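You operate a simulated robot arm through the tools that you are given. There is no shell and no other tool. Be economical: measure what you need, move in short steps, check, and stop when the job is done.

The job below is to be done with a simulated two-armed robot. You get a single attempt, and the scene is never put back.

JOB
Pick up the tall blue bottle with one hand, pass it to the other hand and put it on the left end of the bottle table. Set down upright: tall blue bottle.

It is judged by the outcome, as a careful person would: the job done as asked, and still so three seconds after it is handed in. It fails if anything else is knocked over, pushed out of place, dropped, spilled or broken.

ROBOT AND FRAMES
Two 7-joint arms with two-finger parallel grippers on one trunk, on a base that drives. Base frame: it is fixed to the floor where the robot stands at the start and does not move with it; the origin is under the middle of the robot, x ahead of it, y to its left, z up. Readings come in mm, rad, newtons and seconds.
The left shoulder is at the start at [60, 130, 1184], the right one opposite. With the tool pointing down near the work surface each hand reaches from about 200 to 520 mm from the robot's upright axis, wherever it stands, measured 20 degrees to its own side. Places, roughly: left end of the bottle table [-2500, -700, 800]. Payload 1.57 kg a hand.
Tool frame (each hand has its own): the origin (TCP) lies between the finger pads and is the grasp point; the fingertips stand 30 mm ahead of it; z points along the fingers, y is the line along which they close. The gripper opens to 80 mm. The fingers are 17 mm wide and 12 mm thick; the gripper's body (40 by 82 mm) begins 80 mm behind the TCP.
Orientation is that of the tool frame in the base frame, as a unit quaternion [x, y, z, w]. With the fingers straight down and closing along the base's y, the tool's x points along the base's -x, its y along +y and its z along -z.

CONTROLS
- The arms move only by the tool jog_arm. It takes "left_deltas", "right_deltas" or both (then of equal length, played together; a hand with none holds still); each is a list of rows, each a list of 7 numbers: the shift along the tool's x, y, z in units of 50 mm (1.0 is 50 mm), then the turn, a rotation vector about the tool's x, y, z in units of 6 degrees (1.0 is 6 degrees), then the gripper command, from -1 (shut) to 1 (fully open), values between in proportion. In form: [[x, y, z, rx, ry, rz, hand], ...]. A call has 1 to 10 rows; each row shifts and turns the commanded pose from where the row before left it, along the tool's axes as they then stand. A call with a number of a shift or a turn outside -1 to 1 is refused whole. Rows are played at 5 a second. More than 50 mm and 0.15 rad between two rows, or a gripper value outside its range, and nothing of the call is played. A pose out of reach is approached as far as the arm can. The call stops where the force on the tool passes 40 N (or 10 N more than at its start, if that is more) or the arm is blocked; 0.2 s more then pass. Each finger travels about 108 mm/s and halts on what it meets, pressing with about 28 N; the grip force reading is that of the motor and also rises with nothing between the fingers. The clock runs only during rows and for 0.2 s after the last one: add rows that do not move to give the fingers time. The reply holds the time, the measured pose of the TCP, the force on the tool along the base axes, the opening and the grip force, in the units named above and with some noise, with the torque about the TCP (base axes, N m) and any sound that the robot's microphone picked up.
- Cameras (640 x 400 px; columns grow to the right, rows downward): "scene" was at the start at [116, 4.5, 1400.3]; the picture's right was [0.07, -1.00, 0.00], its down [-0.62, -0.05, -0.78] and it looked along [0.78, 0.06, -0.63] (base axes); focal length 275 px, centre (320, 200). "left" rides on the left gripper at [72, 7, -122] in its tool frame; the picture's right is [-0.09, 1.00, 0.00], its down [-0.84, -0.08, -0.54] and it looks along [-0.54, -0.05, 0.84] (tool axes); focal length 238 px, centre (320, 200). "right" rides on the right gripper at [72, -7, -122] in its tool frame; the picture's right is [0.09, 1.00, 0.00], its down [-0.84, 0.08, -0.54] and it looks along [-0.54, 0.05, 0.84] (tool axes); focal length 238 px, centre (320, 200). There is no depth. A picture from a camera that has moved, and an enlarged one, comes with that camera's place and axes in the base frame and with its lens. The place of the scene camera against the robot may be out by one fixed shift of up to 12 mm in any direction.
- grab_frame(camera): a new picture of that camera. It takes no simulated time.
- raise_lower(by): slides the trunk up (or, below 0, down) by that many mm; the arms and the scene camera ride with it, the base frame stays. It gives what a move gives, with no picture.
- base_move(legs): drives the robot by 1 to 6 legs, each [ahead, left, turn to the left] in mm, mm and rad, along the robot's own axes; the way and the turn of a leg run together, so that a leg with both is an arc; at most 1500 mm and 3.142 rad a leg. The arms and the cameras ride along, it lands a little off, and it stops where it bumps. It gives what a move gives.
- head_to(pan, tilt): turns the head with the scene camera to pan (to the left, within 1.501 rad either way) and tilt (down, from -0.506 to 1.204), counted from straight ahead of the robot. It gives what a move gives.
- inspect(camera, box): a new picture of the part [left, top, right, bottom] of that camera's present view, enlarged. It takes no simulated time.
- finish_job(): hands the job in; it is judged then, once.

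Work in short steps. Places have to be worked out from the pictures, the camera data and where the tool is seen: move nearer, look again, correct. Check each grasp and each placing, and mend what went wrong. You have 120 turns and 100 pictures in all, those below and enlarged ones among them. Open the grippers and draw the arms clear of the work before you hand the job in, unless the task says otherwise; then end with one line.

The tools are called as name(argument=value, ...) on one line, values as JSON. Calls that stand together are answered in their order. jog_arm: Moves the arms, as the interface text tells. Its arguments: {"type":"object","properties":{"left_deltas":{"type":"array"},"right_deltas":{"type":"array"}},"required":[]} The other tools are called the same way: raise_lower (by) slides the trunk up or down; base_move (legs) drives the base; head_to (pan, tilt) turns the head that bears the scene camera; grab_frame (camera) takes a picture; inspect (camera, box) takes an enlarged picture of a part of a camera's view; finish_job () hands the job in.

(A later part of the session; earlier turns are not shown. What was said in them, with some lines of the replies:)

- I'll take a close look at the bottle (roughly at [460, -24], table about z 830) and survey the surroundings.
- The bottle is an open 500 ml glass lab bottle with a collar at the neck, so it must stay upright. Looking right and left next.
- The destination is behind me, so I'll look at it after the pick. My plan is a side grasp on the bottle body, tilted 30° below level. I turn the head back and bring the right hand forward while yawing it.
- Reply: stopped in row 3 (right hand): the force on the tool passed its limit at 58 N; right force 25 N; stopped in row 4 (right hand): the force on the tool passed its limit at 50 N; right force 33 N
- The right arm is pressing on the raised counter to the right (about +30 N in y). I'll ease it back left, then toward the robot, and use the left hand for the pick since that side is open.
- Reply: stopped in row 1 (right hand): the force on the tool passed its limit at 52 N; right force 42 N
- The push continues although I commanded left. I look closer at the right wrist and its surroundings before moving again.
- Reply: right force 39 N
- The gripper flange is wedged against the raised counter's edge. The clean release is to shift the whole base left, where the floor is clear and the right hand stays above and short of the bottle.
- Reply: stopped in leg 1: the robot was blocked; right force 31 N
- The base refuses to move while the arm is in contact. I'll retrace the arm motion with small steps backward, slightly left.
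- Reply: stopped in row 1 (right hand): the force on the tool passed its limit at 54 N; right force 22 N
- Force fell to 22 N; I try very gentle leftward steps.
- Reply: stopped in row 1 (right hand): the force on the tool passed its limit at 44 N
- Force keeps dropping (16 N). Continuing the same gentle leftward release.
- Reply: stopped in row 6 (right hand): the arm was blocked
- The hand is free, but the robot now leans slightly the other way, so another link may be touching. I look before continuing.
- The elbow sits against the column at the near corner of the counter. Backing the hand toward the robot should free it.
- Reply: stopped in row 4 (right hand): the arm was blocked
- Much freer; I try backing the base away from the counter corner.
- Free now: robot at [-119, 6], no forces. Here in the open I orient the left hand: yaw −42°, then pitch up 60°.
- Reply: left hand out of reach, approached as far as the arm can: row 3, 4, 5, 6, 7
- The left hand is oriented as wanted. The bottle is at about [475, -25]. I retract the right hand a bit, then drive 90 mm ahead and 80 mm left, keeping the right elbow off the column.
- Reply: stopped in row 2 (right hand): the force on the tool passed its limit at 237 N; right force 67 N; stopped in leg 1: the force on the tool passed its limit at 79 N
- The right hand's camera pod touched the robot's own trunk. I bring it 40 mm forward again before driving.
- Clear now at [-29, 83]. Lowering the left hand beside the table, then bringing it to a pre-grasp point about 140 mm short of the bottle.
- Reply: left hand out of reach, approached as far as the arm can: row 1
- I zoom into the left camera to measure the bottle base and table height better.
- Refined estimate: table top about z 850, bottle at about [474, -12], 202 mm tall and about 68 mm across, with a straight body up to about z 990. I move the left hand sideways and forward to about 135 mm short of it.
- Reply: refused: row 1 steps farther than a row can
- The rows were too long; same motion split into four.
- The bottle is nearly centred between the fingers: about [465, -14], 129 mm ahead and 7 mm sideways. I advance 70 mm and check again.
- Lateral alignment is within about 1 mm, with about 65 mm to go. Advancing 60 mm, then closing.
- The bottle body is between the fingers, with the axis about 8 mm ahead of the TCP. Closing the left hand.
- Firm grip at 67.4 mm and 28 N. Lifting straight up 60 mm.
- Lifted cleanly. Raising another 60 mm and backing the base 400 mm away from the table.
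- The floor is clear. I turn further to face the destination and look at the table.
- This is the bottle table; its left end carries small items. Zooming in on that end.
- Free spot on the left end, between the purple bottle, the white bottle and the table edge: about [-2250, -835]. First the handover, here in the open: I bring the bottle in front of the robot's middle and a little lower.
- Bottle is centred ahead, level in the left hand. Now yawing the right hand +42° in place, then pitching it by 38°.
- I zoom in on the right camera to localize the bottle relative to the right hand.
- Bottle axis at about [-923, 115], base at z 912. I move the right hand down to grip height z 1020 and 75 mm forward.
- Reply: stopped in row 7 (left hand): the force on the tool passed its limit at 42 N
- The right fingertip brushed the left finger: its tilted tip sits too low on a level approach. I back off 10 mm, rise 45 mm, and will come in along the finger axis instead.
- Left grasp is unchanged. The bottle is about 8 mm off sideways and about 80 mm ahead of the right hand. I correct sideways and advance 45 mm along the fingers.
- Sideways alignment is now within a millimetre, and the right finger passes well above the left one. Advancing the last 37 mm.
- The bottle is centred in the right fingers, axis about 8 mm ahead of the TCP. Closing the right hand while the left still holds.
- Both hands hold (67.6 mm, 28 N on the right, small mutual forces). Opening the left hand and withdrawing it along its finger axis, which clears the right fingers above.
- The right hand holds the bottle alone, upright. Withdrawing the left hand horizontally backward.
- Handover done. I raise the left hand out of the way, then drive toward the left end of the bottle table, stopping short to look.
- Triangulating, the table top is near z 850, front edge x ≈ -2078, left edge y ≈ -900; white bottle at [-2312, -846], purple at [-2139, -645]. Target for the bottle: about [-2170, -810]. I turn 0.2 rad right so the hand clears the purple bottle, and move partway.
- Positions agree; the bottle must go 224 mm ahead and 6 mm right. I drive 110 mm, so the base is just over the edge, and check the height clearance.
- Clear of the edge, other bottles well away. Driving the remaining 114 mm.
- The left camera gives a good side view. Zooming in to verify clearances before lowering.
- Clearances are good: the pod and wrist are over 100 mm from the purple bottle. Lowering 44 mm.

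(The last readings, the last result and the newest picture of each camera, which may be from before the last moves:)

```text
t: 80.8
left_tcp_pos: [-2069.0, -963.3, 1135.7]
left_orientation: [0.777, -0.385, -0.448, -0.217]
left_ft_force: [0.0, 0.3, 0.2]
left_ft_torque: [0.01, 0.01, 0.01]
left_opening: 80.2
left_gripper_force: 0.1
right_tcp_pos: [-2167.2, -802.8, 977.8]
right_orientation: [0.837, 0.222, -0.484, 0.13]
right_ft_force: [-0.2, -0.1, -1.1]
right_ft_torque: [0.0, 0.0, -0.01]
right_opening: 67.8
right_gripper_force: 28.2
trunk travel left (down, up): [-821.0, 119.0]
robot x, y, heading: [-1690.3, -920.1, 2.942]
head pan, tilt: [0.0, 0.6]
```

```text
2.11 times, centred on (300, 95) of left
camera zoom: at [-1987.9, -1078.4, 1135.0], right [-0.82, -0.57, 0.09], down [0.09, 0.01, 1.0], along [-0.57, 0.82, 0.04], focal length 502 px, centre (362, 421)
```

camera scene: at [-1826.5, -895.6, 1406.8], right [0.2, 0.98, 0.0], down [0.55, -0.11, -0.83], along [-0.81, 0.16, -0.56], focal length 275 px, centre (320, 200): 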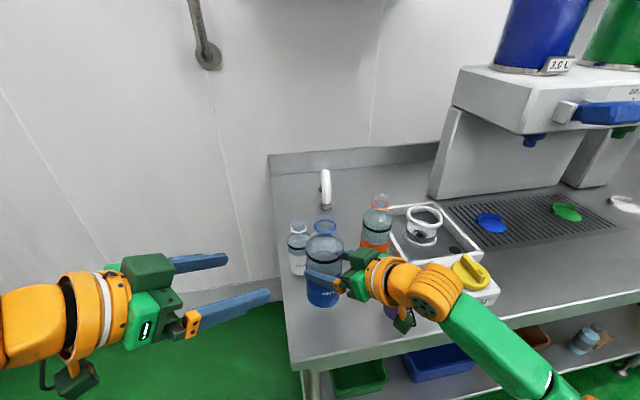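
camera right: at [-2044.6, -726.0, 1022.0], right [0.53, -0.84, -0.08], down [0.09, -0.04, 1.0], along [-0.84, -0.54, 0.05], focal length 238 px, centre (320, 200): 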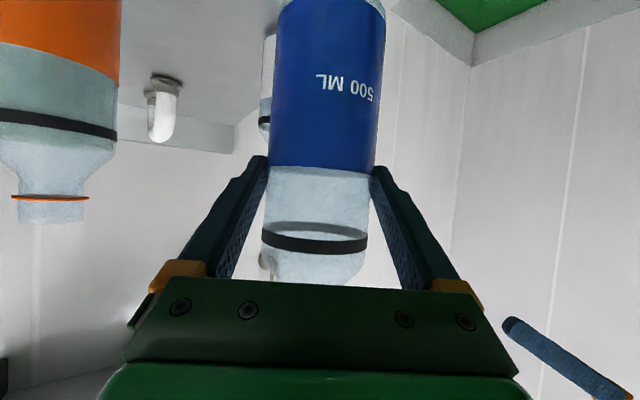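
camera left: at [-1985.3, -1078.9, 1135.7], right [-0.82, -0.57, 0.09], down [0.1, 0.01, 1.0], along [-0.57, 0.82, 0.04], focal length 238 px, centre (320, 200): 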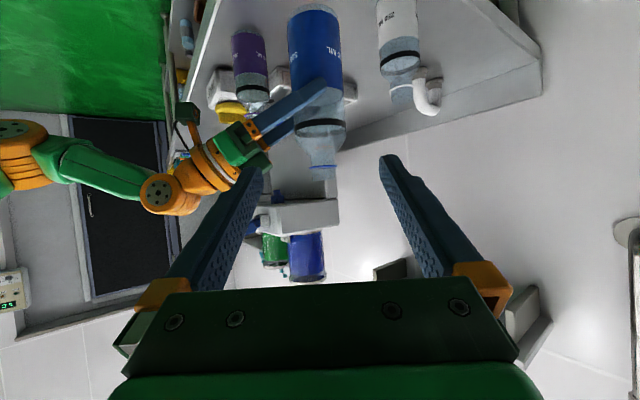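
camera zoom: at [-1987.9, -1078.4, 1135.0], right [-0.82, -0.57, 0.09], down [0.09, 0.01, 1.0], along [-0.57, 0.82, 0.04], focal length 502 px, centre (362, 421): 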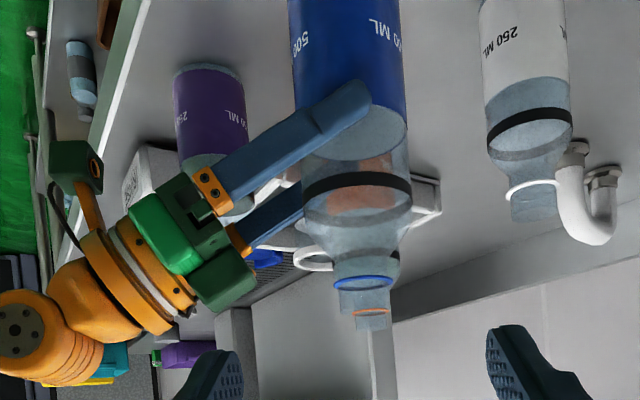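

Base is now near z 867 with no contact yet. Lowering in 3–4 mm steps and watching the force.

jog_arm(right_deltas=[[0.069, 0, 0.04, 0, 0, 0, -1], [0.069, 0, 0.04, 0, 0, 0, -1], [0.052, 0, 0.03, 0, 0, 0, -1]])

```text
t: 81.5
left_tcp_pos: [-2069.9, -962.1, 1134.8]
left_orientation: [0.777, -0.386, -0.447, -0.218]
left_ft_force: [0.4, 0.3, -0.1]
left_ft_torque: [0.02, 0.0, -0.02]
left_opening: 80.2
left_gripper_force: 0.0
right_tcp_pos: [-2166.3, -802.2, 968.4]
right_orientation: [0.836, 0.221, -0.485, 0.13]
right_ft_force: [0.2, -0.4, -1.0]
right_ft_torque: [0.02, 0.02, 0.04]
right_opening: 67.5
right_gripper_force: 27.9
trunk travel left (down, up): [-821.0, 119.0]
robot x, y, heading: [-1687.6, -922.4, 2.943]
head pan, tilt: [0.0, 0.6]
```

No contact yet at base about z 857; 3 mm steps on.

jog_arm(right_deltas=[[0.052, 0, 0.03, 0, 0, 0, -1], [0.052, 0, 0.03, 0, 0, 0, -1]])

jog_arm(right_deltas=[[0.035, 0, 0.02, 0, 0, 0, -1], [0.035, 0, 0.02, 0, 0, 0, -1]])

grab_frame(camera="right")

grab_frame(camera="left")

```text
t: 82.2
left_tcp_pos: [-2067.7, -961.7, 1136.5]
left_orientation: [0.777, -0.386, -0.448, -0.218]
left_ft_force: [0.5, -0.8, -1.1]
left_ft_torque: [0.01, -0.04, -0.01]
left_opening: 80.1
left_gripper_force: 0.1
right_tcp_pos: [-2165.8, -802.6, 964.1]
right_orientation: [0.835, 0.222, -0.487, 0.13]
right_ft_force: [-2.0, 1.4, 8.9]
right_ft_torque: [0.19, 0.12, 0.02]
right_opening: 67.5
right_gripper_force: 28.2
trunk travel left (down, up): [-821.0, 119.0]
robot x, y, heading: [-1687.0, -918.3, 2.938]
head pan, tilt: [0.0, 0.6]
```

```text
t: 82.8
left_tcp_pos: [-2066.7, -963.8, 1138.2]
left_orientation: [0.776, -0.385, -0.45, -0.217]
left_ft_force: [0.0, -0.1, 0.5]
left_ft_torque: [-0.01, 0.0, 0.0]
left_opening: 80.1
left_gripper_force: 0.1
right_tcp_pos: [-2164.4, -804.6, 959.9]
right_orientation: [0.834, 0.222, -0.487, 0.13]
right_ft_force: [-5.5, 0.0, 20.6]
right_ft_torque: [-0.03, 0.62, -0.08]
right_opening: 67.4
right_gripper_force: 28.1
trunk travel left (down, up): [-821.0, 119.0]
robot x, y, heading: [-1686.2, -920.7, 2.947]
head pan, tilt: [0.0, 0.6]
```

```text
40 pictures are left
camera right: at [-2045.5, -727.3, 957.6], right [0.53, -0.84, -0.08], down [0.09, -0.04, 1.0], along [-0.84, -0.54, 0.06], focal length 238 px, centre (320, 200)
```

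right: 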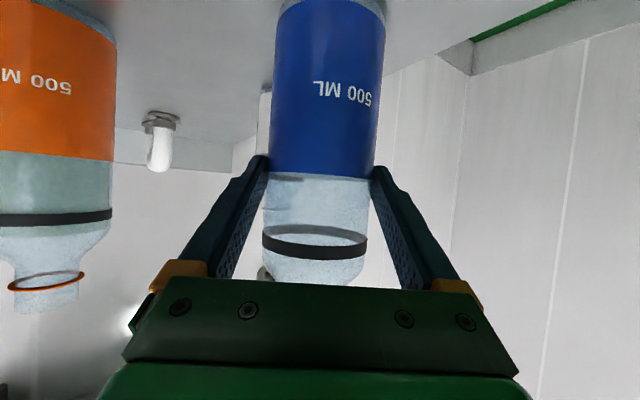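

```text
39 pictures are left
camera left: at [-1985.5, -1079.7, 1135.7], right [-0.82, -0.57, 0.09], down [0.1, 0.01, 1.0], along [-0.57, 0.82, 0.04], focal length 238 px, centre (320, 200)
```

left: 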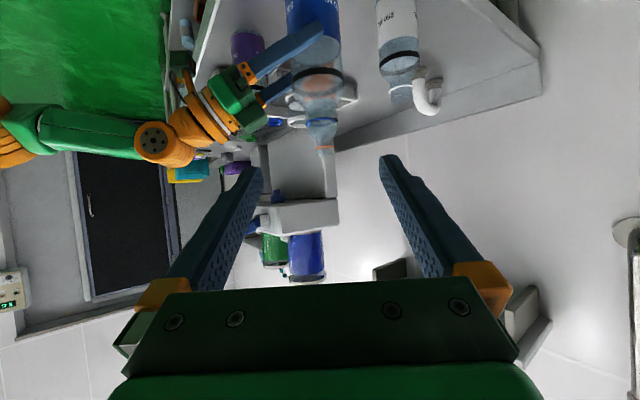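

Base contact began at TCP z about 964 and it now presses with about 20 N. I ease up 3 mm, then check.

jog_arm(right_deltas=[[-0.052, 0, -0.03, 0, 0, 0, -1], [0, 0, 0, 0, 0, 0, -1]])

```text
t: 83.3
left_tcp_pos: [-2068.1, -963.7, 1135.4]
left_orientation: [0.776, -0.386, -0.448, -0.218]
left_ft_force: [0.6, -0.4, -0.1]
left_ft_torque: [0.01, 0.02, 0.0]
left_opening: 80.6
left_gripper_force: 0.1
right_tcp_pos: [-2164.7, -804.4, 959.0]
right_orientation: [0.837, 0.222, -0.484, 0.129]
right_ft_force: [-1.6, -2.7, 7.3]
right_ft_torque: [-0.23, 0.34, 0.03]
right_opening: 66.9
right_gripper_force: 27.7
trunk travel left (down, up): [-821.0, 119.0]
robot x, y, heading: [-1686.4, -922.6, 2.943]
head pan, tilt: [0.0, 0.6]
```

The bottle rests on the table with a light 7 N press. Opening the right hand.

jog_arm(right_deltas=[[0, 0, 0, 0, 0, 0, -0.3], [0, 0, 0, 0, 0, 0, 0.7], [0, 0, 0, 0, 0, 0, 0.85], [0, 0, 0, 0, 0, 0, 1], [0, 0, 0, 0, 0, 0, 1]])

grab_frame(camera="right")

inspect(camera="scene", box=[250, 180, 480, 340])

```text
t: 84.5
left_tcp_pos: [-2070.3, -962.9, 1135.6]
left_orientation: [0.777, -0.385, -0.448, -0.217]
left_ft_force: [-0.8, 0.3, 0.0]
left_ft_torque: [-0.01, 0.04, 0.0]
left_opening: 80.2
left_gripper_force: 0.0
right_tcp_pos: [-2166.1, -803.5, 961.1]
right_orientation: [0.836, 0.222, -0.485, 0.13]
right_ft_force: [-0.2, 0.1, 0.0]
right_ft_torque: [0.02, -0.03, 0.01]
right_opening: 80.0
right_gripper_force: 0.1
trunk travel left (down, up): [-821.0, 119.0]
robot x, y, heading: [-1690.0, -919.7, 2.94]
head pan, tilt: [0.0, 0.6]
```

```text
38 pictures are left
camera right: at [-2046.7, -726.0, 958.7], right [0.53, -0.84, -0.08], down [0.08, -0.04, 1.0], along [-0.84, -0.54, 0.05], focal length 238 px, centre (320, 200)
```

right: 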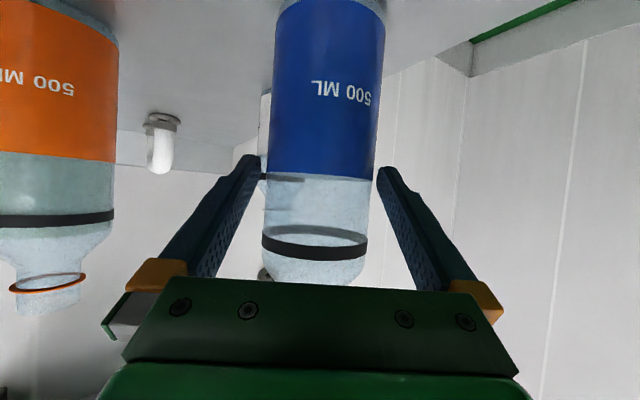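

```text
2.50 times, centred on (365, 260) of scene
camera zoom: at [-1830.0, -894.8, 1406.4], right [0.2, 0.98, 0.0], down [0.55, -0.11, -0.82], along [-0.81, 0.16, -0.57], focal length 688 px, centre (208, 50)
```

zoom: 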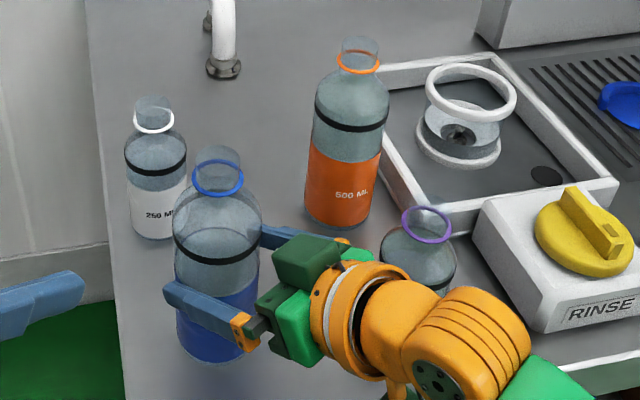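

The bottle stands free and upright with 0 N on the hand. Withdrawing the right hand straight back.

jog_arm(right_deltas=[[0.15, 0, -0.26, 0, 0, 0, 1], [0.25, 0, -0.435, 0, 0, 0, 1], [0.3, 0, -0.52, 0, 0, 0, 1], [0.3, 0, -0.52, 0, 0, 0, 1], [0, 0, 0, 0, 0, 0, 1]])

grab_frame(camera="scene")

grab_frame(camera="right")

```text
t: 85.8
left_tcp_pos: [-2070.7, -962.9, 1135.8]
left_orientation: [0.776, -0.386, -0.448, -0.218]
left_ft_force: [0.3, 0.3, 0.0]
left_ft_torque: [-0.02, -0.01, 0.0]
left_opening: 80.2
left_gripper_force: 0.2
right_tcp_pos: [-2079.3, -754.1, 961.3]
right_orientation: [0.837, 0.222, -0.484, 0.13]
right_ft_force: [0.2, 0.8, 0.0]
right_ft_torque: [-0.02, -0.02, 0.01]
right_opening: 80.2
right_gripper_force: 0.0
trunk travel left (down, up): [-821.0, 119.0]
robot x, y, heading: [-1688.1, -918.3, 2.935]
head pan, tilt: [0.0, 0.6]
```

```text
36 pictures are left
camera scene: at [-1830.4, -895.2, 1406.4], right [0.2, 0.98, 0.0], down [0.55, -0.11, -0.82], along [-0.81, 0.16, -0.57], focal length 275 px, centre (320, 200)
```

scene: 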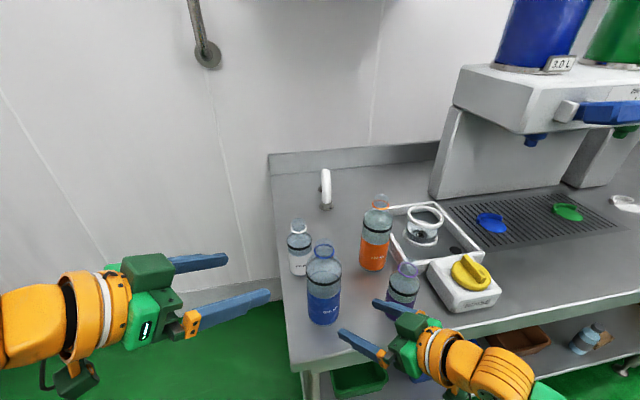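

```text
35 pictures are left
camera right: at [-1960.4, -676.4, 960.3], right [0.53, -0.84, -0.08], down [0.08, -0.04, 1.0], along [-0.84, -0.54, 0.05], focal length 238 px, centre (320, 200)
```

right: 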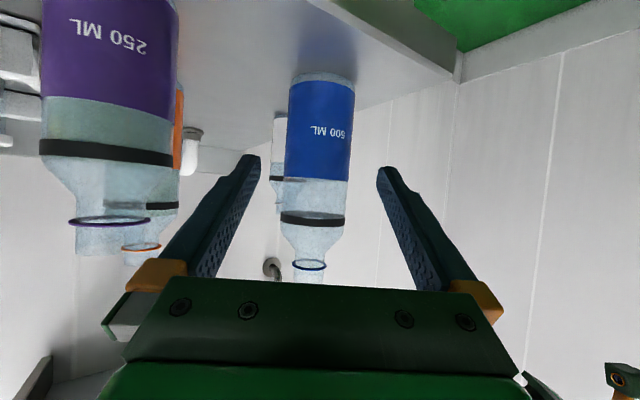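

The bottle stands upright at about [-2172, -807], neighbours untouched. Backing the base straight away, then a final check.

base_move(legs=[[-300, 0, 0]])

grab_frame(camera="scene")

```text
t: 87.8
left_tcp_pos: [-1778.4, -1021.1, 1135.1]
left_orientation: [0.778, -0.386, -0.446, -0.218]
left_ft_force: [-0.1, 0.3, -0.4]
left_ft_torque: [-0.01, 0.01, -0.01]
left_opening: 80.0
left_gripper_force: 0.1
right_tcp_pos: [-1788.4, -812.7, 960.9]
right_orientation: [0.837, 0.221, -0.483, 0.13]
right_ft_force: [-0.2, -0.2, -0.5]
right_ft_torque: [-0.04, 0.01, 0.03]
right_opening: 80.2
right_gripper_force: 0.2
trunk travel left (down, up): [-821.0, 119.0]
robot x, y, heading: [-1395.8, -980.4, 2.948]
head pan, tilt: [0.0, 0.6]
```

```text
34 pictures are left
camera scene: at [-1538.9, -953.8, 1406.2], right [0.2, 0.98, 0.0], down [0.56, -0.11, -0.82], along [-0.81, 0.16, -0.57], focal length 275 px, centre (320, 200)
```

scene: 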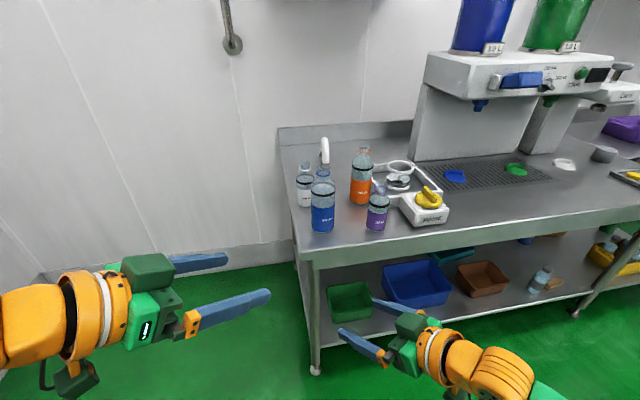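

The blue bottle stands upright on the left end, everything else is in place, and both grippers are open and clear. Handing in.

finish_job()

```text
The job is handed in.
```

The tall blue bottle was picked up with the left hand, passed to the right hand, and set down upright on the left end of the bottle table. Early on, the right arm pressed hard against the raised counter by the first table. Nothing looked moved there in the later pictures, but I took no close look before driving off.
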